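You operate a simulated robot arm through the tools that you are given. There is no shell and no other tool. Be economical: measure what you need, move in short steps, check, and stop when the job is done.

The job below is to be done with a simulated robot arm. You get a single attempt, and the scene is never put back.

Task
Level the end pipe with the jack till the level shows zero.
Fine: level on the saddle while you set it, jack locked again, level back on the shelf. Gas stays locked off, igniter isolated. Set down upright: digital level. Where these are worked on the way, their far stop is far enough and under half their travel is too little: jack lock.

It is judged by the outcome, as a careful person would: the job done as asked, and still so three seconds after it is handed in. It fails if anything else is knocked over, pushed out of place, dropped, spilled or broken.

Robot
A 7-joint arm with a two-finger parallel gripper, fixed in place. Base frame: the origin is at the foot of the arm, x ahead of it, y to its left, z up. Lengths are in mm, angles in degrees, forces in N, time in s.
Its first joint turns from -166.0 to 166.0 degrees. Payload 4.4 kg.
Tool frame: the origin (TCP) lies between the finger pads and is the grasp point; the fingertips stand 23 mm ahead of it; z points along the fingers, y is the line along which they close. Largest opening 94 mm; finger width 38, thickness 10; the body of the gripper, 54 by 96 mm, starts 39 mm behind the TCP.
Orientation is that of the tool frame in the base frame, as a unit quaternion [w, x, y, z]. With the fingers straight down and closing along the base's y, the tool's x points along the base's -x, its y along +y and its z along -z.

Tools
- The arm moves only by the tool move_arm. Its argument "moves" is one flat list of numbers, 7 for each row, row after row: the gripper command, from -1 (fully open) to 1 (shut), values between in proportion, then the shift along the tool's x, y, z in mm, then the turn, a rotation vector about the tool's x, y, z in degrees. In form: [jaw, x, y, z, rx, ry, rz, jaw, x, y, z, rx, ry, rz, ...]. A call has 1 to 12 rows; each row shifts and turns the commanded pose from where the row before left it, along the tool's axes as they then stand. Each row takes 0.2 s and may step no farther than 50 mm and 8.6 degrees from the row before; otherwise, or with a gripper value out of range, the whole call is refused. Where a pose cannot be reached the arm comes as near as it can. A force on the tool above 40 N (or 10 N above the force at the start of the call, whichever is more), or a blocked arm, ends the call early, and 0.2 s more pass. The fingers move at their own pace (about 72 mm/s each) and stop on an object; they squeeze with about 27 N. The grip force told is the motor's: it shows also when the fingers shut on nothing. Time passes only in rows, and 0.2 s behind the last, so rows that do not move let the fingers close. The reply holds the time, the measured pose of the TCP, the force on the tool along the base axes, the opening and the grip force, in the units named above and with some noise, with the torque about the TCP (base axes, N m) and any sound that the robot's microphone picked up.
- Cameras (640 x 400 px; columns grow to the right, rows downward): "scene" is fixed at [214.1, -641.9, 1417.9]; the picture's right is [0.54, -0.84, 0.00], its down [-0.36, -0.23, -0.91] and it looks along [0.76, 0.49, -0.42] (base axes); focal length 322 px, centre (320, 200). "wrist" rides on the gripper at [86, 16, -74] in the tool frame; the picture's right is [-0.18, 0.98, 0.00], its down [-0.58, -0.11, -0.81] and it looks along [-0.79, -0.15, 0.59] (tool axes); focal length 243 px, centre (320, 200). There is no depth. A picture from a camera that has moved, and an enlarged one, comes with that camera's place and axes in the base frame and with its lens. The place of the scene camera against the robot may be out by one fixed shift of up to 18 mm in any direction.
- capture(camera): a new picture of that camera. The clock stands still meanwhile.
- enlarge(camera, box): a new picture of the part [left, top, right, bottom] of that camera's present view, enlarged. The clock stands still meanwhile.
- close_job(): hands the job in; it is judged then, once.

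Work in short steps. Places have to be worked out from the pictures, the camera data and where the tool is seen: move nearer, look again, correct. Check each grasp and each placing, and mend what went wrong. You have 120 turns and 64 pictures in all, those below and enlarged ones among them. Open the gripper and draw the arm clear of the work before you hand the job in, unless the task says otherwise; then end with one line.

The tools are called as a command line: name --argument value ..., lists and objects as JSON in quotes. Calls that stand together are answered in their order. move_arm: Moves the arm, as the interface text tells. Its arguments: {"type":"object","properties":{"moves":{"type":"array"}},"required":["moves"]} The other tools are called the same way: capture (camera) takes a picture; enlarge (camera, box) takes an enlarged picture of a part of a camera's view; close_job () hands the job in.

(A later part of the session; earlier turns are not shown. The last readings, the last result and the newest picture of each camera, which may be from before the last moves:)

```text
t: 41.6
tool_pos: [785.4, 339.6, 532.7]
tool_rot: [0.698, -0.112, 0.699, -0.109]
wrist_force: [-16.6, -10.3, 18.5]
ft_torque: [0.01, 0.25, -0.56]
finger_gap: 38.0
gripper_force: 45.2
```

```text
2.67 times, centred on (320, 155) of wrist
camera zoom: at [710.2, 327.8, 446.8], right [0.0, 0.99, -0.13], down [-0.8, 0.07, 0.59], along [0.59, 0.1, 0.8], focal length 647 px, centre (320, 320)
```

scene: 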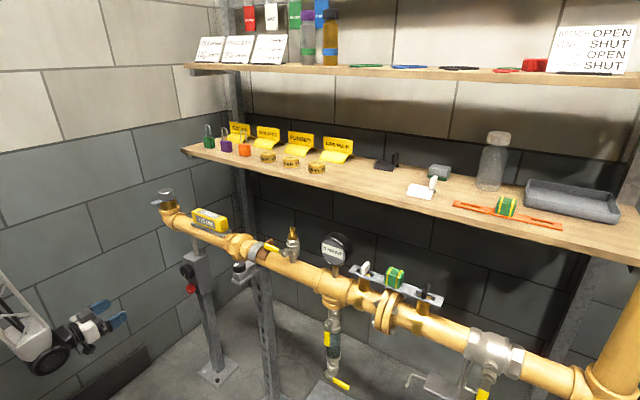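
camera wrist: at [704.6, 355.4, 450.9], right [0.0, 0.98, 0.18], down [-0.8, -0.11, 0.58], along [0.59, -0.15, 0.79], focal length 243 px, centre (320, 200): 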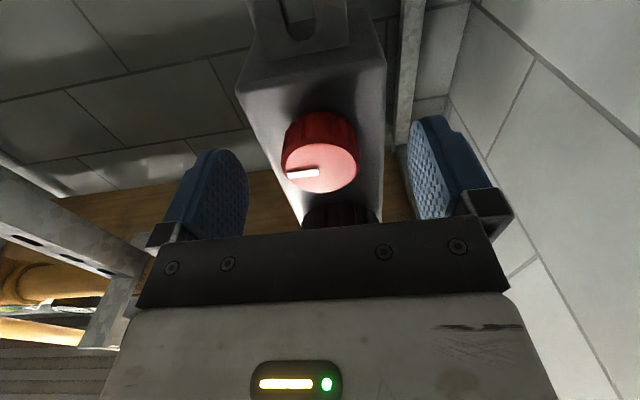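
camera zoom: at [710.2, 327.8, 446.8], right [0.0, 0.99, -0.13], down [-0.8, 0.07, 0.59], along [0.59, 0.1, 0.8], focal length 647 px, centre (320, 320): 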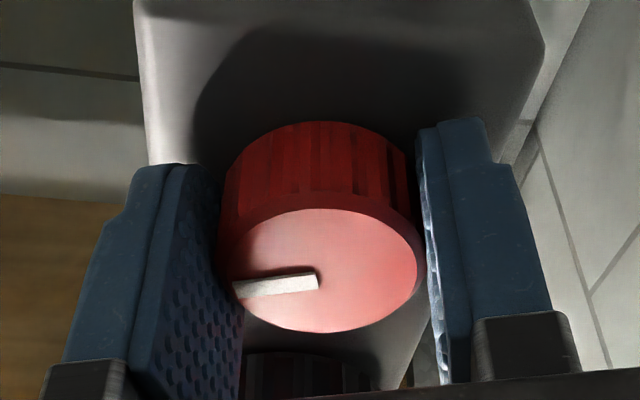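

No resisting torque about the axis, so the lock turns with the hand. I continue counter-clockwise.

move_arm --moves '[1, 0, 0, 0, 0, 0, -8, 1, 0, 0, 0, 0, 0, -8, 1, 0, 0, 0, 0, 0, -8, 1, 0, 0, 0, 0, 0, -8, 1, 0, 0, 0, 0, 0, -8, 1, 0, 0, 0, 0, 0, 0]'

enlarge --camera "wrist" --box '[200, 80, 440, 230]'

```text
t: 42.1
tool_pos: [786.0, 340.0, 533.0]
tool_rot: [0.684, -0.177, 0.685, -0.175]
wrist_force: [-11.5, -4.8, 11.4]
ft_torque: [0.03, -0.55, -0.54]
finger_gap: 38.0
gripper_force: 45.0
stopped in row 2: the force on the tool passed its limit at 42 N (the readings are from after the stop); the commanded pose is now the measured one
```

```text
2.67 times, centred on (320, 155) of wrist
camera zoom: at [710.4, 311.3, 450.5], right [0.0, 0.95, -0.31], down [-0.81, 0.18, 0.56], along [0.59, 0.25, 0.76], focal length 647 px, centre (320, 320)
```

zoom: 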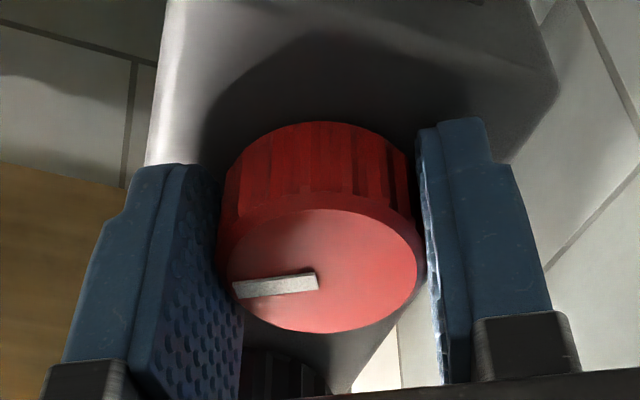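

The knob turns with the hand (29° so far), but a sideways strain built up. I ease back/up a little and go on in smaller steps.

move_arm --moves '[1, -1.0, -0.3, -1.5, 0, 0, 0, 1, 0, 0, 0, 0, 0, 0]'

move_arm --moves '[1, 0, 0, 0, 0, 0, -4, 1, 0, 0, 0, 0, 0, -4, 1, 0, 0, 0, 0, 0, -4, 1, 0, 0, 0, 0, 0, -4, 1, 0, 0, 0, 0, 0, 0]'

```text
t: 42.7
tool_pos: [784.5, 339.0, 533.8]
tool_rot: [0.684, -0.177, 0.686, -0.174]
wrist_force: [27.1, -0.8, -18.2]
ft_torque: [-0.04, 0.01, -0.58]
finger_gap: 37.7
gripper_force: 45.0
```

```text
t: 43.9
tool_pos: [784.5, 338.6, 534.2]
tool_rot: [0.653, -0.271, 0.654, -0.27]
wrist_force: [18.0, -10.0, -7.1]
ft_torque: [0.0, 0.44, -1.16]
finger_gap: 37.7
gripper_force: 44.7
```

Now at 45°. I ease the stress by half and continue.

move_arm --moves '[1, 0, 0.4, 0.7, 0, 0, -4, 1, 0, 0, 0, 0, 0, -4, 1, 0, 0, 0, 0, 0, -4, 1, 0, 0, 0, 0, 0, -4, 1, 0, 0, 0, 0, 0, -4, 1, 0, 0, 0, 0, 0, -4, 1, 0, 0, 0, 0, 0, 0]'

```text
t: 44.4
tool_pos: [784.6, 339.4, 534.6]
tool_rot: [0.641, -0.299, 0.642, -0.297]
wrist_force: [-9.5, -4.9, 9.7]
ft_torque: [0.06, -0.67, -0.48]
finger_gap: 37.6
gripper_force: 45.1
stopped in row 2: the force on the tool passed its limit at 43 N (the readings are from after the stop); the commanded pose is now the measured one
```

Sideways strain again, not axis torque. I release to shed it and look at the pointer.

move_arm --moves '[0, 0, 0, 0, 0, 0, 0, -0.3, 0, 0, 0, 0, 0, 0, -0.3, 0, 0, 0, 0, 0, 0]'

capture --camera "wrist"

```text
t: 45.2
tool_pos: [784.4, 339.4, 533.3]
tool_rot: [0.641, -0.298, 0.642, -0.297]
wrist_force: [0.9, -1.0, 0.4]
ft_torque: [-0.03, -0.03, 0.01]
finger_gap: 60.8
gripper_force: 0.1
```

```text
22 pictures are left
camera wrist: at [709.5, 283.4, 466.5], right [0.0, 0.78, -0.63], down [-0.81, 0.37, 0.46], along [0.59, 0.51, 0.62], focal length 243 px, centre (320, 200)
```

wrist: 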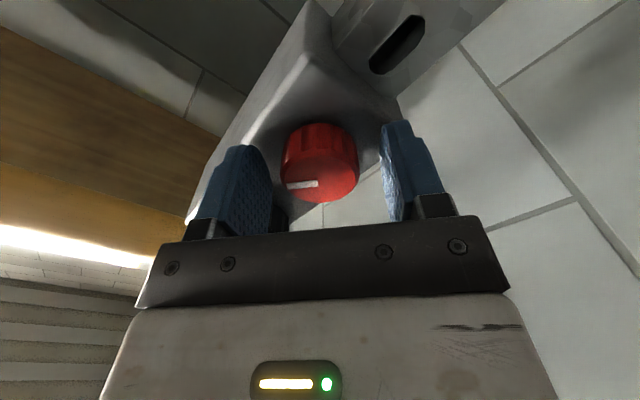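

The lock stays where turned (50° so far). I regrip in place and continue.

move_arm --moves '[0.2, 0, 0, 0, 0, 0, 0, 1, 0, 0, 0, 0, 0, 0, 1, 0, 0, 0, 0, 0, 0, 1, 0, 0, 0, 0, 0, 0]'

move_arm --moves '[1, 0, 0, 0, 0, 0, -4, 1, 0, 0, 0, 0, 0, -4, 1, 0, 0, 0, 0, 0, -4, 1, 0, 0, 0, 0, 0, -4, 1, 0, 0, 0, 0, 0, -4, 1, 0, 0, 0, 0, 0, -4, 1, 0, 0, 0, 0, 0, 0]'

```text
t: 46.2
tool_pos: [783.9, 337.9, 534.7]
tool_rot: [0.641, -0.298, 0.642, -0.297]
wrist_force: [-4.6, -9.1, 9.2]
ft_torque: [0.02, -0.48, -0.47]
finger_gap: 37.5
gripper_force: 45.0
```

```text
t: 47.3
tool_pos: [784.7, 338.1, 534.6]
tool_rot: [0.591, -0.389, 0.591, -0.387]
wrist_force: [-9.6, -8.2, 9.5]
ft_torque: [0.02, 0.23, 0.44]
finger_gap: 38.0
gripper_force: 44.8
stopped in row 5: the force on the tool passed its limit at 43 N (the readings are from after the stop); the commanded pose is now the measured one
```

At 67°. The stop has recentred the command on the knob's axis; continuing.

move_arm --moves '[1, 0, 0, 0, 0, 0, -3, 1, 0, 0, 0, 0, 0, -4, 1, 0, 0, 0, 0, 0, -4, 1, 0, 0, 0, 0, 0, -4, 1, 0, 0, 0, 0, 0, -4, 1, 0, 0, 0, 0, 0, -4, 1, 0, 0, 0, 0, 0, 0]'

```text
t: 48.1
tool_pos: [785.4, 338.7, 534.7]
tool_rot: [0.556, -0.437, 0.555, -0.439]
wrist_force: [-8.4, -1.6, 11.4]
ft_torque: [0.02, 0.1, -0.31]
finger_gap: 37.8
gripper_force: 44.8
stopped in row 3: the force on the tool passed its limit at 42 N (the readings are from after the stop); the commanded pose is now the measured one
```

76° now; continuing.

move_arm --moves '[1, 0, 0, -0.5, 0, 0, -3, 1, 0, 0, 0, 0, 0, -3, 1, 0, 0, 0, 0, 0, -3, 1, 0, 0, 0, 0, 0, -3, 1, 0, 0, 0, 0, 0, -3, 1, 0, 0, 0, 0, 0, -3, 1, 0, 0, 0, 0, 0, 0]'

enlarge --camera "wrist" --box '[200, 80, 440, 230]'

```text
t: 49.7
tool_pos: [784.7, 338.9, 534.5]
tool_rot: [-0.48, 0.519, -0.48, 0.52]
wrist_force: [6.3, -1.6, 19.3]
ft_torque: [0.43, 0.51, 0.07]
finger_gap: 37.8
gripper_force: 45.0
```

```text
2.67 times, centred on (320, 155) of wrist
camera zoom: at [709.5, 251.7, 526.1], right [0.0, 0.11, -0.99], down [-0.81, 0.59, 0.06], along [0.59, 0.8, 0.09], focal length 647 px, centre (320, 320)
```

zoom: 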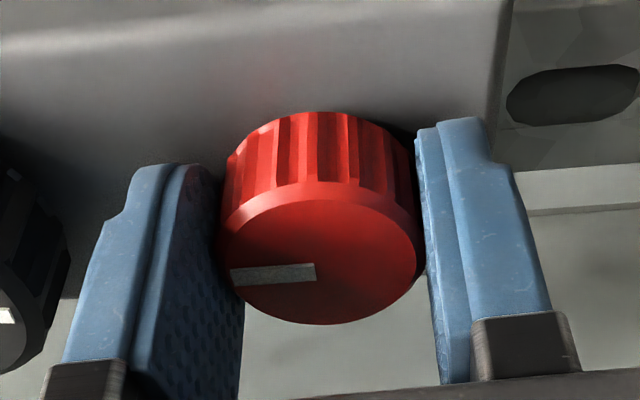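

The pointer is at 12 o'clock (≈90°) and axis torque has risen to 0.43 N m, suggesting the stop. One small extra turn to confirm.

move_arm --moves '[1, 0, 0, 0, 0, 0, -3, 1, 0, 0, 0, 0, 0, -2, 1, 0, 0, 0, 0, 0, 0]'

enlarge --camera "wrist" --box '[200, 80, 440, 230]'

```text
t: 50.5
tool_pos: [783.9, 339.1, 534.2]
tool_rot: [-0.457, 0.539, -0.457, 0.54]
wrist_force: [12.4, 1.3, 21.4]
ft_torque: [0.2, 0.03, -0.07]
finger_gap: 37.5
gripper_force: 44.8
```

```text
2.67 times, centred on (320, 155) of wrist
camera zoom: at [709.2, 250.7, 533.9], right [0.0, 0.02, -1.0], down [-0.81, 0.59, 0.01], along [0.59, 0.81, 0.02], focal length 647 px, centre (320, 320)
```

zoom: 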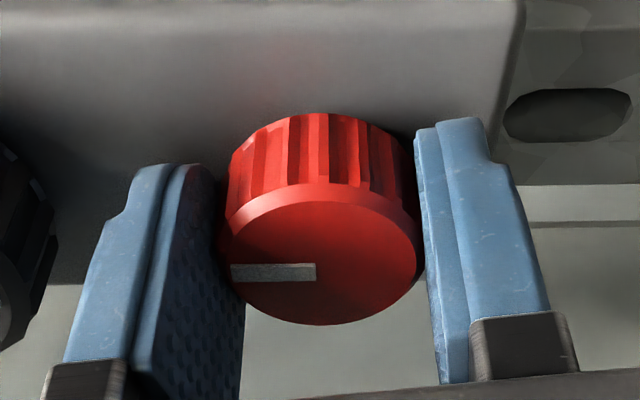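

The hand slipped on the knob: it's at its far stop, unlocked. I open modestly, back out, unwind the hand and rise to the black knob.

move_arm --moves '[-0.2, 0, 0, 0, 0, 0, 0, -0.2, 0, 0, 0, 0, 0, 0, -0.2, 0, 0, -35, 0, 0, 0, -0.2, 0, 0, -35, 0, 0, 0]'

move_arm --moves '[-0.9, 0, 0, 0, 0, 0, 8.3, -0.9, 0, 0, 0, 0, 0, 8.3, -0.9, 0, 0, 0, 0, 0, 8.3, -0.9, 0, 0, 0, 0, 0, 8.3, -0.9, 0, 0, 0, 0, 0, 8.3, -0.9, 0, 0, 0, 0, 0, 8.3, -0.9, 0, 0, 0, 0, 0, 8.3, -0.9, 0, 0, 0, 0, 0, 8.3, -0.9, 0, 0, 0, 0, 0, 8.3, -0.9, 0, 0, 0, 0, 0, 8.3, -0.9, 0, 0, 0, 0, 0, 8.3, -0.9, 0, 0, 0, 0, 0, 8.3]'

move_arm --moves '[-0.9, -42, 0, 0, 0, 0, 0, -0.9, -43, 0, 0, 0, 0, 0, -0.9, 0, 0, 0, 0, 0, 0]'

capture --camera "wrist"

enlarge --camera "scene" --box '[150, 190, 270, 310]'

```text
t: 51.5
tool_pos: [711.6, 338.6, 535.0]
tool_rot: [-0.457, 0.54, -0.457, 0.539]
wrist_force: [-0.7, 0.5, 0.1]
ft_torque: [0.01, -0.04, -0.01]
finger_gap: 56.1
gripper_force: 0.0
```

```text
t: 54.1
tool_pos: [714.5, 338.7, 535.3]
tool_rot: [0.707, 0.001, 0.707, 0.001]
wrist_force: [0.5, 1.2, -0.9]
ft_torque: [-0.03, -0.01, -0.02]
finger_gap: 89.2
gripper_force: 0.0
```

```text
t: 54.9
tool_pos: [714.2, 339.0, 617.8]
tool_rot: [0.707, 0.0, 0.707, 0.001]
wrist_force: [0.5, -0.4, 0.2]
ft_torque: [0.01, -0.01, 0.03]
finger_gap: 89.1
gripper_force: 0.3
```

```text
19 pictures are left
camera wrist: at [640.3, 355.1, 531.9], right [0.0, 0.98, 0.19], down [-0.81, -0.11, 0.58], along [0.59, -0.15, 0.79], focal length 243 px, centre (320, 200)
```

wrist: 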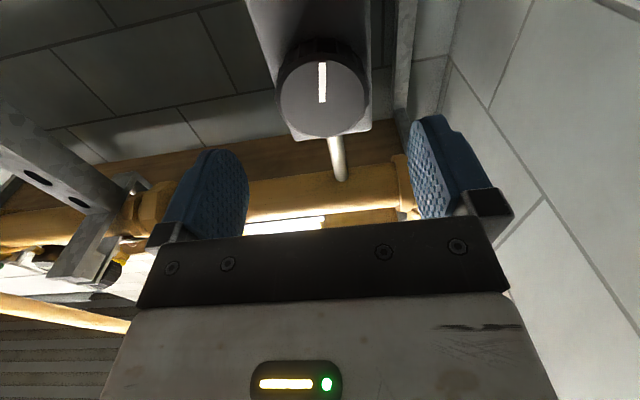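

```text
3.33 times, centred on (210, 250) of scene
camera zoom: at [214.1, -641.9, 1417.9], right [0.54, -0.84, 0.0], down [-0.36, -0.23, -0.91], along [0.76, 0.49, -0.42], focal length 1073 px, centre (687, 33)
```

zoom: 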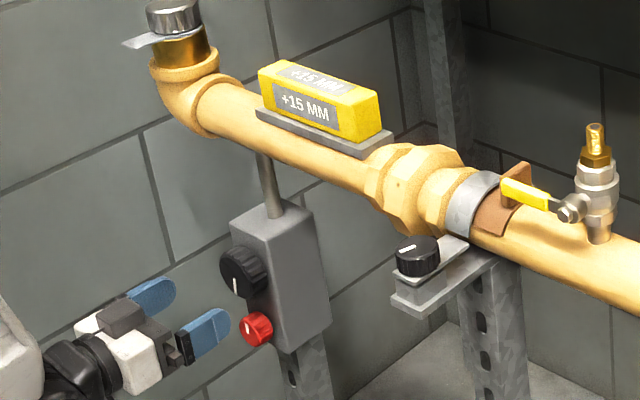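

Unlocked and reading +15. The black knob is centred at about (787, 339, 619); I advance and grip it.

move_arm --moves '[-0.9, -0.7, 0, 35, 0, 0, 0, -0.9, 0, 0, 28, 0, 0, 0, -0.9, 0, 0, 8, 0, 0, 0, -0.3, 0, 0, 0, 0, 0, 0, 0, 0, 0, 0, 0, 0, 0, 1, 0, 0, 0, 0, 0, 0, 1, 0, 0, 0, 0, 0, 0, 1, 0, 0, 0, 0, 0, 0, 1, 0, 0, 0, 0, 0, 0]'

move_arm --moves '[1, 0, 0, 0, 0, 0, 4, 1, 0, 0, 0, 0, 0, 4, 1, 0, 0, 0, 0, 0, 4, 1, 0, 0, 0, 0, 0, 4, 1, 0, 0, 0, 0, 0, 4, 1, 0, 0, 0, 0, 0, 0]'

enlarge --camera "scene" --box '[150, 190, 270, 310]'

```text
t: 56.4
tool_pos: [786.7, 340.4, 621.4]
tool_rot: [0.707, 0.0, 0.707, 0.002]
wrist_force: [2.8, 9.9, -6.6]
ft_torque: [-0.01, -0.17, -0.67]
finger_gap: 58.8
gripper_force: 44.7
stopped in row 7: the force on the tool passed its limit at 42 N (the readings are from after the stop); the commanded pose is now the measured one
```

```text
t: 57.0
tool_pos: [787.0, 339.6, 620.1]
tool_rot: [0.705, 0.045, 0.707, 0.037]
wrist_force: [-9.9, -9.9, 8.3]
ft_torque: [-0.12, -1.47, 1.01]
finger_gap: 59.1
gripper_force: 45.1
out of reach, approached as far as the arm can: row 2, 3
stopped in row 3: the force on the tool passed its limit at 53 N (the readings are from after the stop); the commanded pose is now the measured one
```

```text
3.33 times, centred on (210, 250) of scene
camera zoom: at [214.1, -641.9, 1417.9], right [0.54, -0.84, 0.0], down [-0.36, -0.23, -0.91], along [0.76, 0.49, -0.42], focal length 1073 px, centre (687, 33)
```

zoom: 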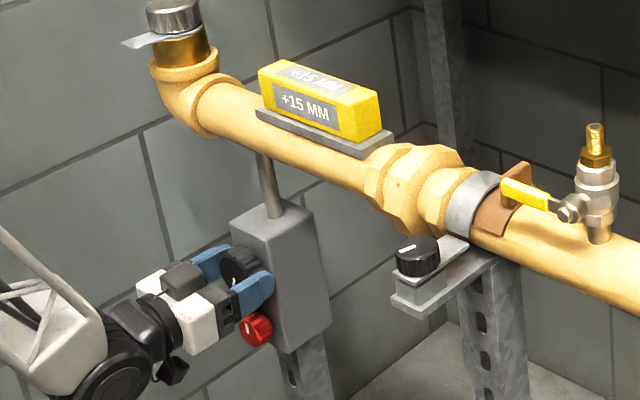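

Turning further + is at a joint limit of the arm; the − direction has range. I turn counter-clockwise ~30° and read the level.

move_arm --moves '[1, 0, 0, 0, 0, 0, -3, 1, 0, 0, 0, 0, 0, -4, 1, 0, 0, 0, 0, 0, -4, 1, 0, 0, 0, 0, 0, -4, 1, 0, 0, 0, 0, 0, -4, 1, 0, 0, 0, 0, 0, -4, 1, 0, 0, 0, 0, 0, -4, 1, 0, 0, 0, 0, 0, 0]'

enlarge --camera "scene" --box '[150, 190, 270, 310]'

```text
t: 57.6
tool_pos: [786.8, 339.6, 621.4]
tool_rot: [0.706, 0.01, 0.708, 0.003]
wrist_force: [-13.0, -3.6, 7.5]
ft_torque: [-0.03, -0.53, 0.85]
finger_gap: 58.8
gripper_force: 45.2
stopped in row 2: the force on the tool passed its limit at 44 N (the readings are from after the stop); the commanded pose is now the measured one
```

```text
3.33 times, centred on (210, 250) of scene
camera zoom: at [214.1, -641.9, 1417.9], right [0.54, -0.84, 0.0], down [-0.36, -0.23, -0.91], along [0.76, 0.49, -0.42], focal length 1073 px, centre (687, 33)
```

zoom: 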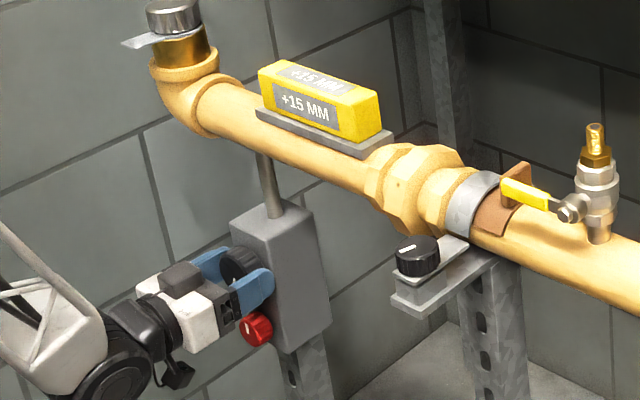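

Pose re-zeroed by the stop; I continue counter-clockwise in small steps.

move_arm --moves '[1, 0, 0, 0, 0, 0, -3, 1, 0, 0, 0, 0, 0, -3, 1, 0, 0, 0, 0, 0, -3, 1, 0, 0, 0, 0, 0, -3, 1, 0, 0, 0, 0, 0, -3, 1, 0, 0, 0, 0, 0, -3, 1, 0, 0, 0, 0, 0, -3, 1, 0, 0, 0, 0, 0, 0]'

move_arm --moves '[1, 0, 0, 0, 0, 0, -3, 1, 0, 0, 0, 0, 0, -3, 1, 0, 0, 0, 0, 0, -3, 1, 0, 0, 0, 0, 0, -3, 1, 0, 0, 0, 0, 0, -3, 1, 0, 0, 0, 0, 0, -3, 1, 0, 0, 0, 0, 0, -3, 1, 0, 0, 0, 0, 0, 0]'

```text
t: 59.1
tool_pos: [787.6, 340.4, 619.0]
tool_rot: [0.697, -0.105, 0.701, -0.111]
wrist_force: [-15.1, -4.8, 11.1]
ft_torque: [0.01, -0.52, 1.03]
finger_gap: 58.7
gripper_force: 45.6
stopped in row 7: the force on the tool passed its limit at 50 N (the readings are from after the stop); the commanded pose is now the measured one
```

```text
t: 59.9
tool_pos: [786.6, 339.8, 619.6]
tool_rot: [0.687, -0.153, 0.692, -0.158]
wrist_force: [-15.0, -4.4, 12.3]
ft_torque: [-0.03, 0.46, 0.71]
finger_gap: 58.9
gripper_force: 45.3
stopped in row 3: the force on the tool passed its limit at 51 N (the readings are from after the stop); the commanded pose is now the measured one
```

About 26° net counter-clockwise; I read the level.

enlarge --camera "scene" --box '[180, 190, 240, 240]'

enlarge --camera "wrist" --box '[200, 60, 440, 230]'

```text
8.00 times, centred on (210, 215) of scene
camera zoom: at [214.1, -641.9, 1417.9], right [0.54, -0.84, 0.0], down [-0.36, -0.23, -0.91], along [0.76, 0.49, -0.42], focal length 2575 px, centre (1200, 80)
```

zoom: 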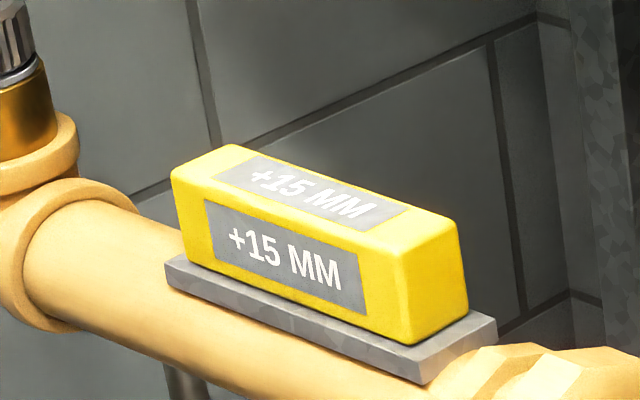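

```text
2.35 times, centred on (320, 145) of wrist
camera zoom: at [711.3, 317.6, 535.4], right [0.01, 0.97, -0.26], down [-0.8, 0.16, 0.58], along [0.6, 0.2, 0.78], focal length 571 px, centre (320, 329)
```

zoom: 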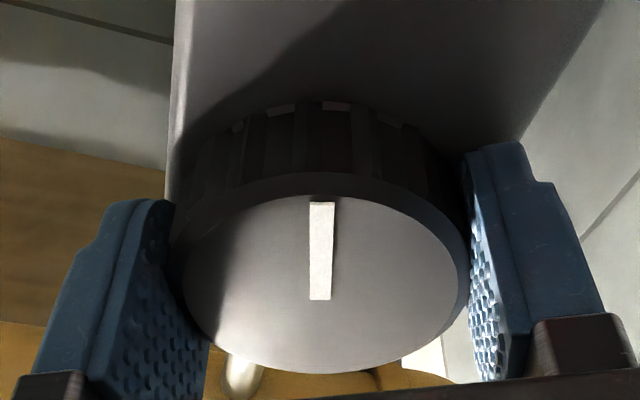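

The knob follows the hand, reading unchanged at +15 so far. I continue counter-clockwise further.

move_arm --moves '[1, 0, 0, 0, 0, 0, -3, 1, 0, 0, 0, 0, 0, -3, 1, 0, 0, 0, 0, 0, -3, 1, 0, 0, 0, 0, 0, -3, 1, 0, 0, 0, 0, 0, -3, 1, 0, 0, 0, 0, 0, -3, 1, 0, 0, 0, 0, 0, -3, 1, 0, 0, 0, 0, 0, 0]'

move_arm --moves '[1, 0, 0, 0, 0, 0, -3, 1, 0, 0, 0, 0, 0, -3, 1, 0, 0, 0, 0, 0, -3, 1, 0, 0, 0, 0, 0, -3, 1, 0, 0, 0, 0, 0, -3, 1, 0, 0, 0, 0, 0, -3, 1, 0, 0, 0, 0, 0, -3, 1, 0, 0, 0, 0, 0, 0]'

move_arm --moves '[1, 0, 0, 0, 0, 0, -3, 1, 0, 0, 0, 0, 0, -3, 1, 0, 0, 0, 0, 0, -3, 1, 0, 0, 0, 0, 0, -3, 1, 0, 0, 0, 0, 0, -3, 1, 0, 0, 0, 0, 0, -3, 1, 0, 0, 0, 0, 0, -3, 1, 0, 0, 0, 0, 0, 0]'

enlarge --camera "scene" --box '[150, 190, 270, 310]'

```text
t: 61.7
tool_pos: [787.0, 339.5, 619.4]
tool_rot: [0.647, -0.278, 0.652, -0.281]
wrist_force: [-25.0, -6.9, 13.3]
ft_torque: [-0.19, -0.15, 0.34]
finger_gap: 59.2
gripper_force: 44.7
```

```text
t: 63.5
tool_pos: [785.8, 339.7, 620.6]
tool_rot: [0.584, -0.392, 0.591, -0.395]
wrist_force: [-20.7, -10.7, 11.8]
ft_torque: [-0.28, -1.4, 0.1]
finger_gap: 58.9
gripper_force: 44.6
```

```text
t: 64.0
tool_pos: [787.1, 340.0, 619.4]
tool_rot: [0.569, -0.414, 0.575, -0.418]
wrist_force: [-11.5, -3.0, 4.5]
ft_torque: [0.02, -0.85, -0.4]
finger_gap: 58.7
gripper_force: 45.1
stopped in row 2: the force on the tool passed its limit at 43 N (the readings are from after the stop); the commanded pose is now the measured one
```

```text
3.33 times, centred on (210, 250) of scene
camera zoom: at [214.1, -641.9, 1417.9], right [0.54, -0.84, 0.0], down [-0.36, -0.23, -0.91], along [0.76, 0.49, -0.42], focal length 1073 px, centre (687, 33)
```

zoom: 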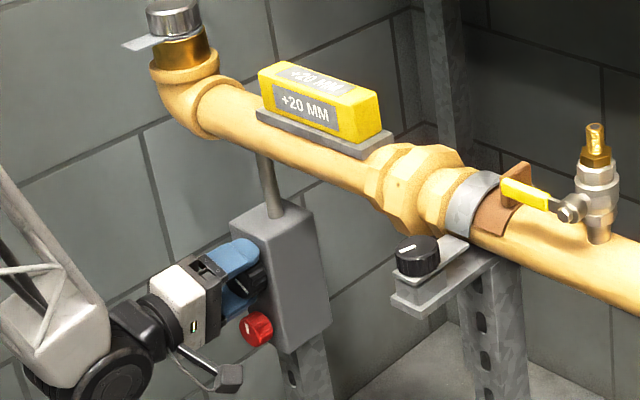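

Counter-clockwise raises the reading (+20, apparently in 5 mm steps), so clockwise is right. I turn back clockwise with this grip.

move_arm --moves '[1, 0, 0, 0, 0, 0, 3, 1, 0, 0, 0, 0, 0, 3, 1, 0, 0, 0, 0, 0, 3, 1, 0, 0, 0, 0, 0, 3, 1, 0, 0, 0, 0, 0, 3, 1, 0, 0, 0, 0, 0, 3, 1, 0, 0, 0, 0, 0, 3, 1, 0, 0, 0, 0, 0, 3, 1, 0, 0, 0, 0, 0, 3, 1, 0, 0, 0, 0, 0, 3, 1, 0, 0, 0, 0, 0, 3, 1, 0, 0, 0, 0, 0, 3]'

move_arm --moves '[1, 0, 0, 0, 0, 0, 3, 1, 0, 0, 0, 0, 0, 3, 1, 0, 0, 0, 0, 0, 3, 1, 0, 0, 0, 0, 0, 3, 1, 0, 0, 0, 0, 0, 3, 1, 0, 0, 0, 0, 0, 3, 1, 0, 0, 0, 0, 0, 3, 1, 0, 0, 0, 0, 0, 3, 1, 0, 0, 0, 0, 0, 3, 1, 0, 0, 0, 0, 0, 3, 1, 0, 0, 0, 0, 0, 3, 1, 0, 0, 0, 0, 0, 3]'

```text
t: 66.6
tool_pos: [786.4, 338.7, 619.8]
tool_rot: [0.67, -0.218, 0.675, -0.22]
wrist_force: [8.9, 9.2, -6.1]
ft_torque: [-0.08, -0.59, 1.43]
finger_gap: 58.9
gripper_force: 45.3
```

```text
t: 68.8
tool_pos: [787.1, 340.4, 618.9]
tool_rot: [0.704, -0.039, 0.708, -0.045]
wrist_force: [0.0, 4.8, -2.6]
ft_torque: [-0.03, 0.32, 1.47]
finger_gap: 58.6
gripper_force: 44.6
stopped in row 10: the force on the tool passed its limit at 41 N (the readings are from after the stop); the commanded pose is now the measured one
```

At -6°. I open slightly, wind the hand back 102° in place and regrip.

move_arm --moves '[-0.6, 0, 0, 0, 0, 0, 0, -0.6, 0, 0, 0, 0, 0, 0, -0.6, 0, 0, 0, 0, 0, 0]'

move_arm --moves '[-0.6, 0, 0, 0, 0, 0, -8.5, -0.6, 0, 0, 0, 0, 0, -8.5, -0.6, 0, 0, 0, 0, 0, -8.5, -0.6, 0, 0, 0, 0, 0, -8.5, -0.6, 0, 0, 0, 0, 0, -8.5, -0.6, 0, 0, 0, 0, 0, -8.5, -0.6, 0, 0, 0, 0, 0, -8.5, -0.6, 0, 0, 0, 0, 0, -8.5, -0.6, 0, 0, 0, 0, 0, -8.5, -0.6, 0, 0, 0, 0, 0, -8.5, -0.6, 0, 0, 0, 0, 0, -8.5, -0.6, 0, 0, 0, 0, 0, -8.5]'

move_arm --moves '[0, 0, 0, 0, 0, 0, 0, 1, 0, 0, 0, 0, 0, 0, 1, 0, 0, 0, 0, 0, 0, 1, 0, 0, 0, 0, 0, 0]'

```text
t: 69.6
tool_pos: [787.7, 340.1, 619.0]
tool_rot: [0.704, -0.039, 0.708, -0.045]
wrist_force: [0.5, 0.2, -0.5]
ft_torque: [-0.02, -0.01, -0.01]
finger_gap: 74.9
gripper_force: 0.1
```

```text
t: 72.2
tool_pos: [786.9, 340.4, 618.1]
tool_rot: [-0.408, 0.575, -0.413, 0.576]
wrist_force: [-0.2, 0.3, 0.0]
ft_torque: [-0.03, -0.03, -0.01]
finger_gap: 75.1
gripper_force: 0.0
```

```text
t: 73.2
tool_pos: [785.3, 341.0, 619.4]
tool_rot: [-0.409, 0.575, -0.414, 0.575]
wrist_force: [-4.7, 5.8, 16.3]
ft_torque: [-0.04, -1.22, 0.07]
finger_gap: 59.9
gripper_force: 45.3
```

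Regripped at -109°. Turning clockwise through this stroke.

move_arm --moves '[1, 0, 0, 0, 0, 0, 3, 1, 0, 0, 0, 0, 0, 3, 1, 0, 0, 0, 0, 0, 3, 1, 0, 0, 0, 0, 0, 3, 1, 0, 0, 0, 0, 0, 3, 1, 0, 0, 0, 0, 0, 3, 1, 0, 0, 0, 0, 0, 3, 1, 0, 0, 0, 0, 0, 3, 1, 0, 0, 0, 0, 0, 3, 1, 0, 0, 0, 0, 0, 3, 1, 0, 0, 0, 0, 0, 3, 1, 0, 0, 0, 0, 0, 3]'

move_arm --moves '[1, 0, 0, 0, 0, 0, 3, 1, 0, 0, 0, 0, 0, 3, 1, 0, 0, 0, 0, 0, 3, 1, 0, 0, 0, 0, 0, 3, 1, 0, 0, 0, 0, 0, 3, 1, 0, 0, 0, 0, 0, 3, 1, 0, 0, 0, 0, 0, 3, 1, 0, 0, 0, 0, 0, 3, 1, 0, 0, 0, 0, 0, 3, 1, 0, 0, 0, 0, 0, 3, 1, 0, 0, 0, 0, 0, 3, 1, 0, 0, 0, 0, 0, 3]'

move_arm --moves '[1, 0, 0, 0, 0, 0, 3, 1, 0, 0, 0, 0, 0, 3, 1, 0, 0, 0, 0, 0, 3, 1, 0, 0, 0, 0, 0, 3, 1, 0, 0, 0, 0, 0, 3, 1, 0, 0, 0, 0, 0, 3, 1, 0, 0, 0, 0, 0, 3, 1, 0, 0, 0, 0, 0, 3, 1, 0, 0, 0, 0, 0, 3]'

enlarge --camera "scene" --box '[150, 190, 270, 310]'

```text
t: 74.2
tool_pos: [787.2, 341.1, 619.5]
tool_rot: [-0.461, 0.533, -0.467, 0.534]
wrist_force: [-10.5, 3.6, 5.9]
ft_torque: [-0.04, -0.94, 0.27]
finger_gap: 60.0
gripper_force: 44.8
stopped in row 4: the force on the tool passed its limit at 42 N (the readings are from after the stop); the commanded pose is now the measured one
```

```text
t: 76.8
tool_pos: [785.9, 341.1, 619.8]
tool_rot: [0.605, -0.361, 0.609, -0.365]
wrist_force: [-6.7, 1.2, 25.5]
ft_torque: [-0.15, 0.66, 0.04]
finger_gap: 59.9
gripper_force: 44.6
```

```text
t: 78.2
tool_pos: [786.4, 340.1, 620.3]
tool_rot: [0.654, -0.263, 0.657, -0.267]
wrist_force: [-11.5, -2.5, 9.6]
ft_torque: [-0.08, -0.21, 0.28]
finger_gap: 59.7
gripper_force: 45.0
stopped in row 7: the force on the tool passed its limit at 41 N (the readings are from after the stop); the commanded pose is now the measured one
```

```text
3.33 times, centred on (210, 250) of scene
camera zoom: at [214.1, -641.9, 1417.9], right [0.54, -0.84, 0.0], down [-0.36, -0.23, -0.91], along [0.76, 0.49, -0.42], focal length 1073 px, centre (687, 33)
```

zoom: 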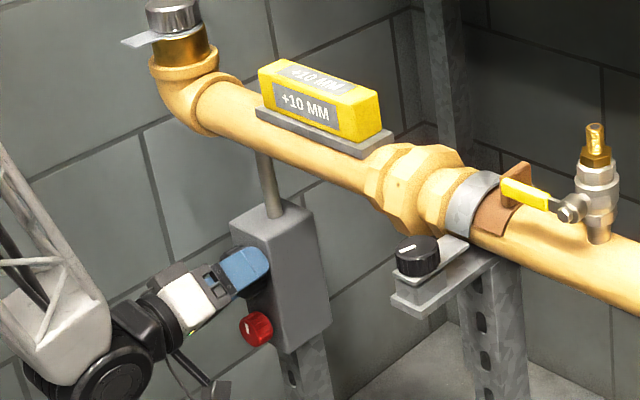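

+10 now after ~59° net clockwise. I continue to the end of this stroke.

move_arm --moves '[1, 0, 0, 0, 0, 0, 3, 1, 0, 0, 0, 0, 0, 3, 1, 0, 0, 0, 0, 0, 3, 1, 0, 0, 0, 0, 0, 3, 1, 0, 0, 0, 0, 0, 3, 1, 0, 0, 0, 0, 0, 3, 1, 0, 0, 0, 0, 0, 3, 1, 0, 0, 0, 0, 0, 3, 1, 0, 0, 0, 0, 0, 3, 1, 0, 0, 0, 0, 0, 3, 1, 0, 0, 0, 0, 0, 3, 1, 0, 0, 0, 0, 0, 3]'

enlarge --camera "scene" --box '[180, 190, 240, 240]'

```text
t: 79.0
tool_pos: [786.1, 340.2, 621.5]
tool_rot: [0.671, -0.216, 0.674, -0.221]
wrist_force: [-10.1, -2.6, 8.1]
ft_torque: [-0.06, 0.02, 0.23]
finger_gap: 59.8
gripper_force: 45.2
stopped in row 3: the force on the tool passed its limit at 41 N (the readings are from after the stop); the commanded pose is now the measured one
```

```text
8.00 times, centred on (210, 215) of scene
camera zoom: at [214.1, -641.9, 1417.9], right [0.54, -0.84, 0.0], down [-0.36, -0.23, -0.91], along [0.76, 0.49, -0.42], focal length 2575 px, centre (1200, 80)
```

zoom: 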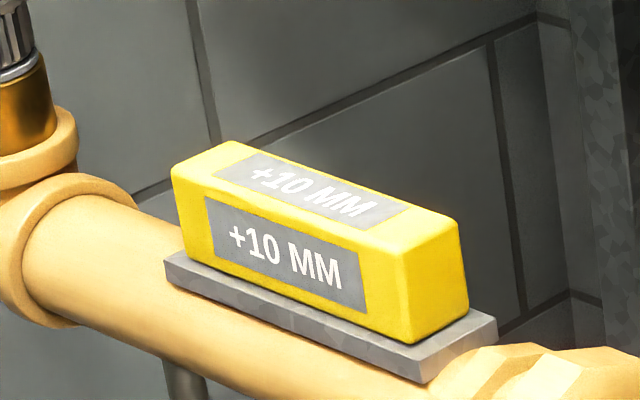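

Still +10 (only 8° more). I go on to the stroke's end before looking again.

move_arm --moves '[1, 0, 0, 0, 0, 0, 3, 1, 0, 0, 0, 0, 0, 3, 1, 0, 0, 0, 0, 0, 3, 1, 0, 0, 0, 0, 0, 3, 1, 0, 0, 0, 0, 0, 3, 1, 0, 0, 0, 0, 0, 3, 1, 0, 0, 0, 0, 0, 3, 1, 0, 0, 0, 0, 0, 3, 1, 0, 0, 0, 0, 0, 3, 1, 0, 0, 0, 0, 0, 3, 1, 0, 0, 0, 0, 0, 3, 1, 0, 0, 0, 0, 0, 0]'

```text
t: 81.6
tool_pos: [786.5, 339.9, 620.0]
tool_rot: [0.706, -0.015, 0.708, -0.021]
wrist_force: [-1.0, -22.9, 12.4]
ft_torque: [0.14, -0.29, 0.82]
finger_gap: 59.8
gripper_force: 45.4
```

Hand at -3°, knob ≈ +100° net. I open, wind back 102° and regrip for the next stroke.

move_arm --moves '[-0.6, 0, 0, 0, 0, 0, 0, -0.6, 0, 0, 0, 0, 0, 0, -0.6, 0, 0, 0, 0, 0, 0]'

move_arm --moves '[-0.6, 0, 0, 0, 0, 0, -8.5, -0.6, 0, 0, 0, 0, 0, -8.5, -0.6, 0, 0, 0, 0, 0, -8.5, -0.6, 0, 0, 0, 0, 0, -8.5, -0.6, 0, 0, 0, 0, 0, -8.5, -0.6, 0, 0, 0, 0, 0, -8.5, -0.6, 0, 0, 0, 0, 0, -8.5, -0.6, 0, 0, 0, 0, 0, -8.5, -0.6, 0, 0, 0, 0, 0, -8.5, -0.6, 0, 0, 0, 0, 0, -8.5, -0.6, 0, 0, 0, 0, 0, -8.5, -0.6, 0, 0, 0, 0, 0, -8.5]'

move_arm --moves '[0, 0, 0, 0, 0, 0, 0, 1, 0, 0, 0, 0, 0, 0, 1, 0, 0, 0, 0, 0, 0, 1, 0, 0, 0, 0, 0, 0]'

move_arm --moves '[1, 0, 0, 0, 0, 0, 3, 1, 0, 0, 0, 0, 0, 3, 1, 0, 0, 0, 0, 0, 3, 1, 0, 0, 0, 0, 0, 3, 1, 0, 0, 0, 0, 0, 3, 1, 0, 0, 0, 0, 0, 3, 1, 0, 0, 0, 0, 0, 3, 1, 0, 0, 0, 0, 0, 3, 1, 0, 0, 0, 0, 0, 3, 1, 0, 0, 0, 0, 0, 3, 1, 0, 0, 0, 0, 0, 3, 1, 0, 0, 0, 0, 0, 0]'

enlarge --camera "scene" --box '[150, 190, 270, 310]'

```text
t: 82.4
tool_pos: [785.8, 340.2, 619.1]
tool_rot: [0.706, -0.016, 0.708, -0.02]
wrist_force: [1.3, 0.2, 0.5]
ft_torque: [-0.03, 0.02, 0.02]
finger_gap: 74.9
gripper_force: 0.1
```

```text
t: 85.0
tool_pos: [787.2, 339.8, 621.1]
tool_rot: [-0.427, 0.56, -0.433, 0.562]
wrist_force: [-16.5, -12.0, 5.3]
ft_torque: [0.61, -0.71, 0.2]
finger_gap: 76.1
gripper_force: 0.8
```

```text
t: 85.3
tool_pos: [786.9, 339.9, 620.4]
tool_rot: [-0.428, 0.56, -0.433, 0.562]
wrist_force: [4.1, -0.1, -12.8]
ft_torque: [0.05, -0.22, 0.19]
finger_gap: 58.9
gripper_force: 13.9
stopped in row 1: the force on the tool passed its limit at 49 N (the readings are from after the stop); the commanded pose is now the measured one
```

```text
t: 86.6
tool_pos: [786.3, 339.1, 619.7]
tool_rot: [0.498, -0.498, 0.503, -0.501]
wrist_force: [7.6, -1.2, -6.9]
ft_torque: [-0.08, -0.7, 0.32]
finger_gap: 58.9
gripper_force: 45.1
stopped in row 6: the force on the tool passed its limit at 42 N (the readings are from after the stop); the commanded pose is now the measured one
```

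```text
3.33 times, centred on (210, 250) of scene
camera zoom: at [214.1, -641.9, 1417.9], right [0.54, -0.84, 0.0], down [-0.36, -0.23, -0.91], along [0.76, 0.49, -0.42], focal length 1073 px, centre (687, 33)
```

zoom: 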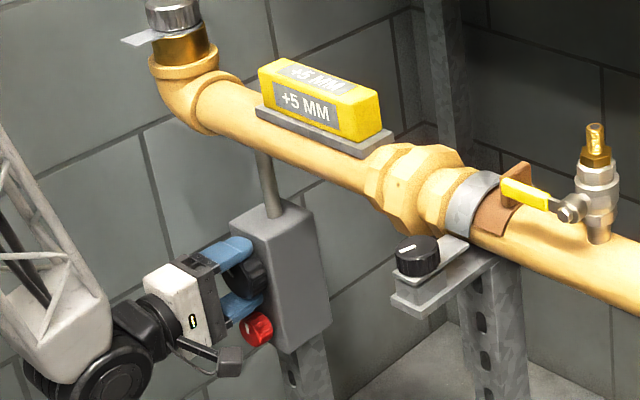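

+5 now at ~115° net, consistent with 60° per 5 mm; zero should centre near 180° net. I turn about 45° more and read.

move_arm --moves '[1, 0, 0, 0, 0, 0, 3, 1, 0, 0, 0, 0, 0, 3, 1, 0, 0, 0, 0, 0, 3, 1, 0, 0, 0, 0, 0, 3, 1, 0, 0, 0, 0, 0, 3, 1, 0, 0, 0, 0, 0, 3, 1, 0, 0, 0, 0, 0, 3, 1, 0, 0, 0, 0, 0, 3, 1, 0, 0, 0, 0, 0, 3, 1, 0, 0, 0, 0, 0, 3, 1, 0, 0, 0, 0, 0, 0]'

```text
t: 89.0
tool_pos: [786.6, 338.9, 619.9]
tool_rot: [0.61, -0.351, 0.615, -0.356]
wrist_force: [14.2, 7.3, -21.5]
ft_torque: [0.04, 1.04, -0.41]
finger_gap: 59.0
gripper_force: 44.8
```

move_arm --moves '[1, 0, 0, 0, 0, 0, 3, 1, 0, 0, 0, 0, 0, 3, 1, 0, 0, 0, 0, 0, 3, 1, 0, 0, 0, 0, 0, 3, 1, 0, 0, 0, 0, 0, 3, 1, 0, 0, 0, 0, 0, 0]'

enlarge --camera "scene" --box '[150, 190, 270, 310]'

```text
t: 89.4
tool_pos: [787.1, 340.5, 619.0]
tool_rot: [0.619, -0.334, 0.624, -0.339]
wrist_force: [8.3, 4.9, -6.1]
ft_torque: [-0.08, 0.44, 0.37]
finger_gap: 59.1
gripper_force: 45.0
stopped in row 2: the force on the tool passed its limit at 43 N (the readings are from after the stop); the commanded pose is now the measured one
```

```text
3.33 times, centred on (210, 250) of scene
camera zoom: at [214.1, -641.9, 1417.9], right [0.54, -0.84, 0.0], down [-0.36, -0.23, -0.91], along [0.76, 0.49, -0.42], focal length 1073 px, centre (687, 33)
```

zoom: 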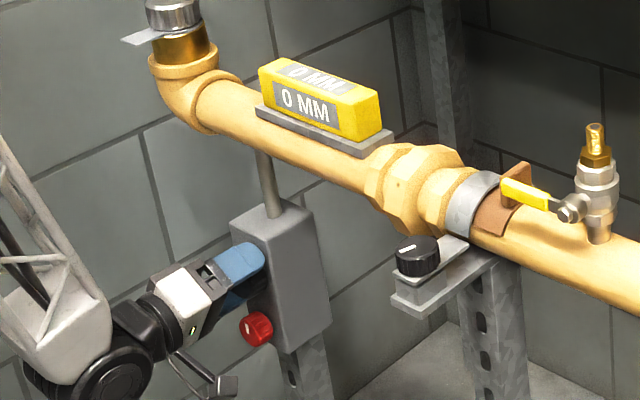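

It reads 0 MM. I've likely just entered the zero band, so I turn ~12° further to sit nearer its middle.

move_arm --moves '[1, 0, 0, 0, 0, 0, 3, 1, 0, 0, 0, 0, 0, 3, 1, 0, 0, 0, 0, 0, 3, 1, 0, 0, 0, 0, 0, 3, 1, 0, 0, 0, 0, 0, 0]'

```text
t: 90.6
tool_pos: [787.6, 339.9, 618.6]
tool_rot: [0.652, -0.266, 0.656, -0.272]
wrist_force: [-7.3, 8.9, 0.2]
ft_torque: [0.04, 1.47, 0.01]
finger_gap: 58.8
gripper_force: 45.0
```

Now release the jack knob, back out, go down to the red lock, and turn the hand so I can wind the lock clockwise.

move_arm --moves '[-0.5, 0, 0, 0, 0, 0, 0, -0.5, 0, 0, 0, 0, 0, 0, -0.5, 0, 0, -35, 0, 0, 0, -0.5, 0, 0, -35, 0, 0, 0, -0.5, 30.6, 29.1, 0, 0, 0, 0, -0.5, 30.6, 29.1, 0, 0, 0, 0, -0.2, 0, 0, 0, 0, 0, -8.4, -0.2, 0, 0, 0, 0, 0, -8.4, -0.2, 0, 0, 0, 0, 0, -8.4, -0.2, 0, 0, 0, 0, 0, -8.4, -0.2, 0, 0, 0, 0, 0, -8.4, -0.2, 0, 0, 0, 0, 0, -8.4]'

enlarge --camera "scene" --box '[150, 190, 270, 310]'

```text
t: 93.2
tool_pos: [716.7, 337.6, 535.3]
tool_rot: [-0.472, 0.522, -0.479, 0.525]
wrist_force: [0.6, 0.2, 0.8]
ft_torque: [0.02, 0.01, 0.03]
finger_gap: 56.4
gripper_force: 0.1
```

```text
3.33 times, centred on (210, 250) of scene
camera zoom: at [214.1, -641.9, 1417.9], right [0.54, -0.84, 0.0], down [-0.36, -0.23, -0.91], along [0.76, 0.49, -0.42], focal length 1073 px, centre (687, 33)
```

zoom: 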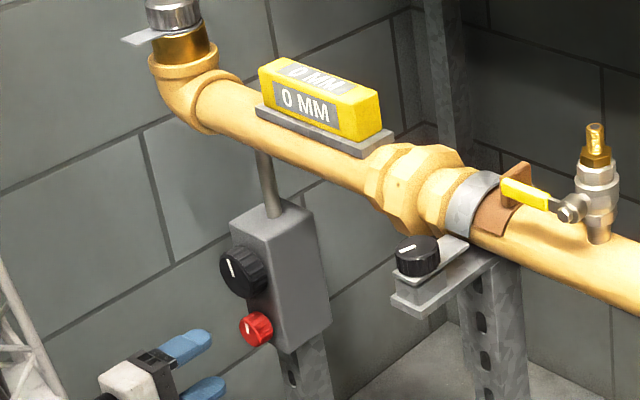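

Reads 0 MM with the jack knob released. I advance onto the red lock and close.

move_arm --moves '[-0.2, -1, 0, 35, 0, 0, 0, -0.2, 0, 0, 33, 0, 0, 0, -0.2, 0, 0, 0, 0, 0, 0, 0.1, 0, 0, 0, 0, 0, 0, 1, 0, 0, 0, 0, 0, 0, 1, 0, 0, 0, 0, 0, 0]'

move_arm --moves '[1, 0, 0, 0, 0, 0, 3, 1, 0, 0, 0, 0, 0, 3, 1, 0, 0, 0, 0, 0, 3, 1, 0, 0, 0, 0, 0, 3, 1, 0, 0, 0, 0, 0, 3, 1, 0, 0, 0, 0, 0, 3, 1, 0, 0, 0, 0, 0, 3, 1, 0, 0, 0, 0, 0, 3, 1, 0, 0, 0, 0, 0, 3, 1, 0, 0, 0, 0, 0, 3, 1, 0, 0, 0, 0, 0, 3, 1, 0, 0, 0, 0, 0, 3]'

move_arm --moves '[1, 0, 0, 0, 0, 0, 3, 1, 0, 0, 0, 0, 0, 3, 1, 0, 0, 0, 0, 0, 3, 1, 0, 0, 0, 0, 0, 3, 1, 0, 0, 0, 0, 0, 3, 1, 0, 0, 0, 0, 0, 3, 1, 0, 0, 0, 0, 0, 3, 1, 0, 0, 0, 0, 0, 3, 1, 0, 0, 0, 0, 0, 3, 1, 0, 0, 0, 0, 0, 3, 1, 0, 0, 0, 0, 0, 3, 1, 0, 0, 0, 0, 0, 3]'

```text
t: 94.6
tool_pos: [782.9, 337.8, 534.5]
tool_rot: [-0.474, 0.521, -0.479, 0.524]
wrist_force: [4.8, -3.7, 3.4]
ft_torque: [-0.01, -0.26, 0.63]
finger_gap: 37.8
gripper_force: 45.1
```

```text
t: 96.7
tool_pos: [784.0, 339.8, 533.2]
tool_rot: [0.583, -0.394, 0.589, -0.396]
wrist_force: [7.8, 4.6, -8.2]
ft_torque: [-0.01, 0.07, 0.03]
finger_gap: 37.2
gripper_force: 44.5
stopped in row 10: the force on the tool passed its limit at 42 N (the readings are from after the stop); the commanded pose is now the measured one
```

```text
t: 98.5
tool_pos: [783.6, 340.2, 534.0]
tool_rot: [0.653, -0.266, 0.657, -0.268]
wrist_force: [8.7, 8.6, -12.2]
ft_torque: [-0.05, 0.57, 0.29]
finger_gap: 37.4
gripper_force: 44.7
stopped in row 9: the force on the tool passed its limit at 42 N (the readings are from after the stop); the commanded pose is now the measured one
```

Turned ~51° clockwise; continuing to the stop.

move_arm --moves '[1, 0, 0, 0, 0, 0, 3, 1, 0, 0, 0, 0, 0, 3, 1, 0, 0, 0, 0, 0, 3, 1, 0, 0, 0, 0, 0, 3, 1, 0, 0, 0, 0, 0, 3, 1, 0, 0, 0, 0, 0, 3, 1, 0, 0, 0, 0, 0, 3, 1, 0, 0, 0, 0, 0, 3, 1, 0, 0, 0, 0, 0, 3, 1, 0, 0, 0, 0, 0, 3, 1, 0, 0, 0, 0, 0, 3, 1, 0, 0, 0, 0, 0, 3]'

move_arm --moves '[1, 0, 0, 0, 0, 0, 3, 1, 0, 0, 0, 0, 0, 3, 1, 0, 0, 0, 0, 0, 3, 1, 0, 0, 0, 0, 0, 0]'

```text
t: 100.8
tool_pos: [784.7, 339.9, 534.0]
tool_rot: [0.699, -0.088, 0.704, -0.09]
wrist_force: [9.5, 8.7, -9.1]
ft_torque: [0.01, 0.51, 0.74]
finger_gap: 37.0
gripper_force: 45.0
stopped in row 11: the force on the tool passed its limit at 41 N (the readings are from after the stop); the commanded pose is now the measured one
```

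```text
t: 101.8
tool_pos: [784.2, 339.7, 534.6]
tool_rot: [0.704, -0.03, 0.708, -0.034]
wrist_force: [-0.8, 13.9, -6.5]
ft_torque: [-0.78, 0.42, 0.71]
finger_gap: 37.7
gripper_force: 45.1
```

Axis torque -0.78 N m at ~90° travel: the lock has reached its stop. A final nudge, then release and back out to check.

move_arm --moves '[1, 0, 0, 0, 0, 0, 3, 1, 0, 0, 0, 0, 0, 0]'

move_arm --moves '[-0.3, 0, 0, 0, 0, 0, 0, -0.3, 0, 0, 0, 0, 0, 0, -0.3, 0, 0, -35, 0, 0, 0, -0.3, 0, 0, -45, 0, 0, 0, -0.3, 0, 0, -45, 0, 0, 0, -0.3, 0, 0, -45, 0, 0, 0, -0.3, 0, 0, 0, 0, 0, 0]'

enlarge --camera "scene" --box '[150, 190, 270, 310]'

```text
t: 102.4
tool_pos: [783.3, 340.1, 534.0]
tool_rot: [0.705, -0.012, 0.709, -0.016]
wrist_force: [-2.5, 14.8, -6.3]
ft_torque: [-0.68, 0.12, 0.76]
finger_gap: 37.9
gripper_force: 44.8
```

```text
t: 104.0
tool_pos: [611.8, 341.2, 535.2]
tool_rot: [0.705, -0.011, 0.709, -0.016]
wrist_force: [-0.3, 0.7, 0.4]
ft_torque: [0.01, 0.02, 0.0]
finger_gap: 61.2
gripper_force: 0.1
```

```text
3.33 times, centred on (210, 250) of scene
camera zoom: at [214.1, -641.9, 1417.9], right [0.54, -0.84, 0.0], down [-0.36, -0.23, -0.91], along [0.76, 0.49, -0.42], focal length 1073 px, centre (687, 33)
```

zoom: 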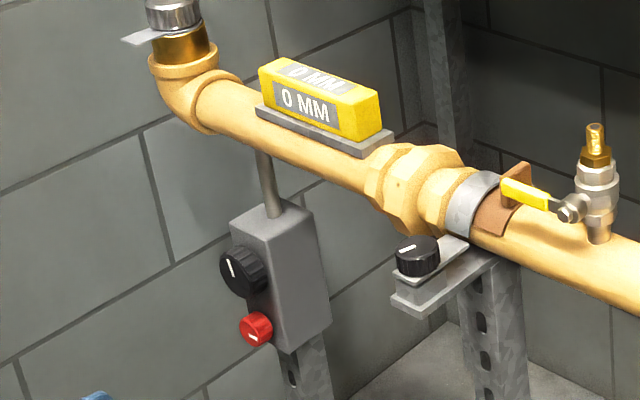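

Locked at 3 o'clock and still 0 MM. I retreat, rise, and turn the hand back down.

move_arm --moves '[-0.9, 0, 0, -48, 0, 0, 2.2, -0.9, 0, 0, -48, 0, 0, 0, -0.9, -48, 0, 0, 0, 0, 0, -0.9, -48, 0, 0, 0, 0, 0, -0.9, -48, 0, 0, 0, 0, 0, -0.9, -48, 0, 0, 0, 0, 0, -0.9, -48, 0, 0, 0, 0, 0, -0.9, -48, 0, 0, 0, 0, 0, -0.9, -48, 0, 0, 0, 0, 0, -0.9, -48, 0, 0, 0, 0, 0, -0.9, -48, 0, 0, 0, 0, 0, -0.9, -48, 0, 0, 0, 0, 0]'

move_arm --moves '[-0.9, 0, 0, 0, 0, 8.5, 0, -0.9, 0, 0, 0, 0, 8.5, 0, -0.9, 0, 0, 0, 0, 8.5, 0, -0.9, 0, 0, 0, 0, 8.5, 0, -0.9, 0, 0, 0, 0, 8.5, 0, -0.9, 0, 0, 0, 0, 8.5, 0, -0.9, 0, 0, 0, 0, 8.5, 0, -0.9, 0, 0, 0, 0, 8.5, 0, -0.9, 0, 0, 0, 0, 8.5, 0, -0.9, 0, 0, 0, 0, 8.5, 0, -0.9, 0, 0, 0, 0, 5, 0]'

move_arm --moves '[-0.9, 0, 0, 0, 0, 0, -8.5, -0.9, 0, 0, 0, 0, 0, -8.5, -0.9, 0, 0, 0, 0, 0, -8.5, -0.9, 0, 0, 0, 0, 0, -8.5, -0.9, 0, 0, 0, 0, 0, -8.5, -0.9, 0, 0, 0, 0, 0, -8.5, -0.9, 0, 0, 0, 0, 0, -8.5, -0.9, 0, 0, 0, 0, 0, -8.5, -0.9, 0, 0, 0, 0, 0, -8.5, -0.9, 0, 0, 0, 0, 0, -8.5, -0.9, 0, 0, 0, 0, 0, -5]'

```text
t: 106.6
tool_pos: [530.9, 358.6, 1030.4]
tool_rot: [0.705, 0.001, 0.709, -0.003]
wrist_force: [-0.2, -0.1, -0.5]
ft_torque: [0.0, 0.0, 0.01]
finger_gap: 89.3
gripper_force: 0.0
out of reach, approached as far as the arm can: row 1, 2
```

```text
t: 109.0
tool_pos: [530.1, 358.4, 1029.7]
tool_rot: [-0.003, 0.003, 1.0, 0.0]
wrist_force: [-0.7, -0.4, -0.3]
ft_torque: [-0.01, 0.02, -0.04]
finger_gap: 89.2
gripper_force: 0.1
```

```text
t: 111.4
tool_pos: [530.1, 357.2, 1030.1]
tool_rot: [-0.002, -0.706, 0.708, 0.001]
wrist_force: [1.2, -0.7, 0.2]
ft_torque: [0.0, 0.01, -0.04]
finger_gap: 89.3
gripper_force: 0.2
```

I move above the level at (850, 206) and lower partway, then check.

move_arm --moves '[-0.9, 15, -45, 0, 0, 0, 0, -0.9, 20, -45, 0, 0, 0, 0, -0.9, 20, -45, 0, 0, 0, 0, -0.9, 20, -45, 0, 0, 0, 0, -0.9, 20, -45, 0, 0, 0, 0, -0.9, 20, -45, 0, 0, 0, 0, -0.9, 20, -45, 0, 0, 0, 0, -0.9, 16, -4, 0, 0, 0, 0, -0.9, 0, 0, 45, 0, 0, 0, -0.9, 0, 0, 40, 0, 0, 0, -0.9, 0, 0, 25, 0, 0, 0, -0.9, 0, 0, 0, 0, 0, 0]'

enlarge --camera "scene" --box '[180, 185, 250, 240]'

```text
t: 114.0
tool_pos: [847.8, 207.1, 917.8]
tool_rot: [-0.003, -0.706, 0.709, 0.001]
wrist_force: [-0.6, 0.1, 0.1]
ft_torque: [0.0, -0.02, -0.01]
finger_gap: 89.3
gripper_force: 0.0
```

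```text
7.27 times, centred on (215, 212) of scene
camera zoom: at [214.1, -641.9, 1417.9], right [0.54, -0.84, 0.0], down [-0.36, -0.23, -0.91], along [0.76, 0.49, -0.42], focal length 2341 px, centre (1084, 109)
```

zoom: 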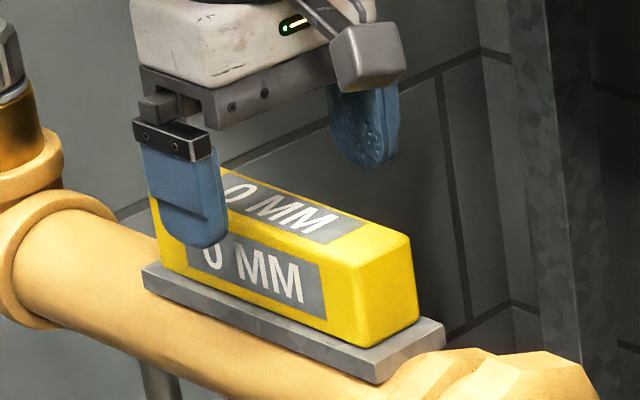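

Well centred. I descend 39 mm for a deeper grip than before, and close.

move_arm --moves '[-0.9, 0, -1.5, 15, 0, 0, 0, -0.9, 0, 0, 15, 0, 0, 0, -0.9, 0, 0, 9, 0, 0, 0, -0.9, 0, 0, 0, 0, 0, 0, -0.2, 0, 0, 0, 0, 0, 0, 0.1, 0, 0, 0, 0, 0, 0, 0.2, 0, 0, 0, 0, 0, 0, 0.3, 0, 0, 0, 0, 0, 0, 1, 0, 0, 0, 0, 0, 0, 1, 0, 0, 0, 0, 0, 0]'

move_arm --moves '[1, 0, 0, -10, 0, 0, 0, 1, 0, 0, -30, 0, 0, 0, 1, 0, 0, -45, 0, 0, 0, 1, 0, 0, -45, 0, 0, 0, 1, 0, 0, -45, 0, 0, 0, 1, 0, 0, -45, 0, 0, 0, 1, 0, 0, -45, 0, 0, 0, 1, 0, 0, -15, 0, 0, 0, 1, 0, 0, 0, 0, 0, 0]'

```text
t: 116.2
tool_pos: [850.1, 206.2, 879.7]
tool_rot: [-0.003, -0.705, 0.709, 0.001]
wrist_force: [-0.2, 1.5, 1.0]
ft_torque: [0.02, -0.05, 0.1]
finger_gap: 35.6
gripper_force: 26.7
```

```text
t: 118.2
tool_pos: [851.2, 205.4, 1158.1]
tool_rot: [-0.003, -0.704, 0.71, 0.002]
wrist_force: [0.2, -0.6, -1.5]
ft_torque: [-0.02, -0.02, 0.01]
finger_gap: 35.9
gripper_force: 27.2
```

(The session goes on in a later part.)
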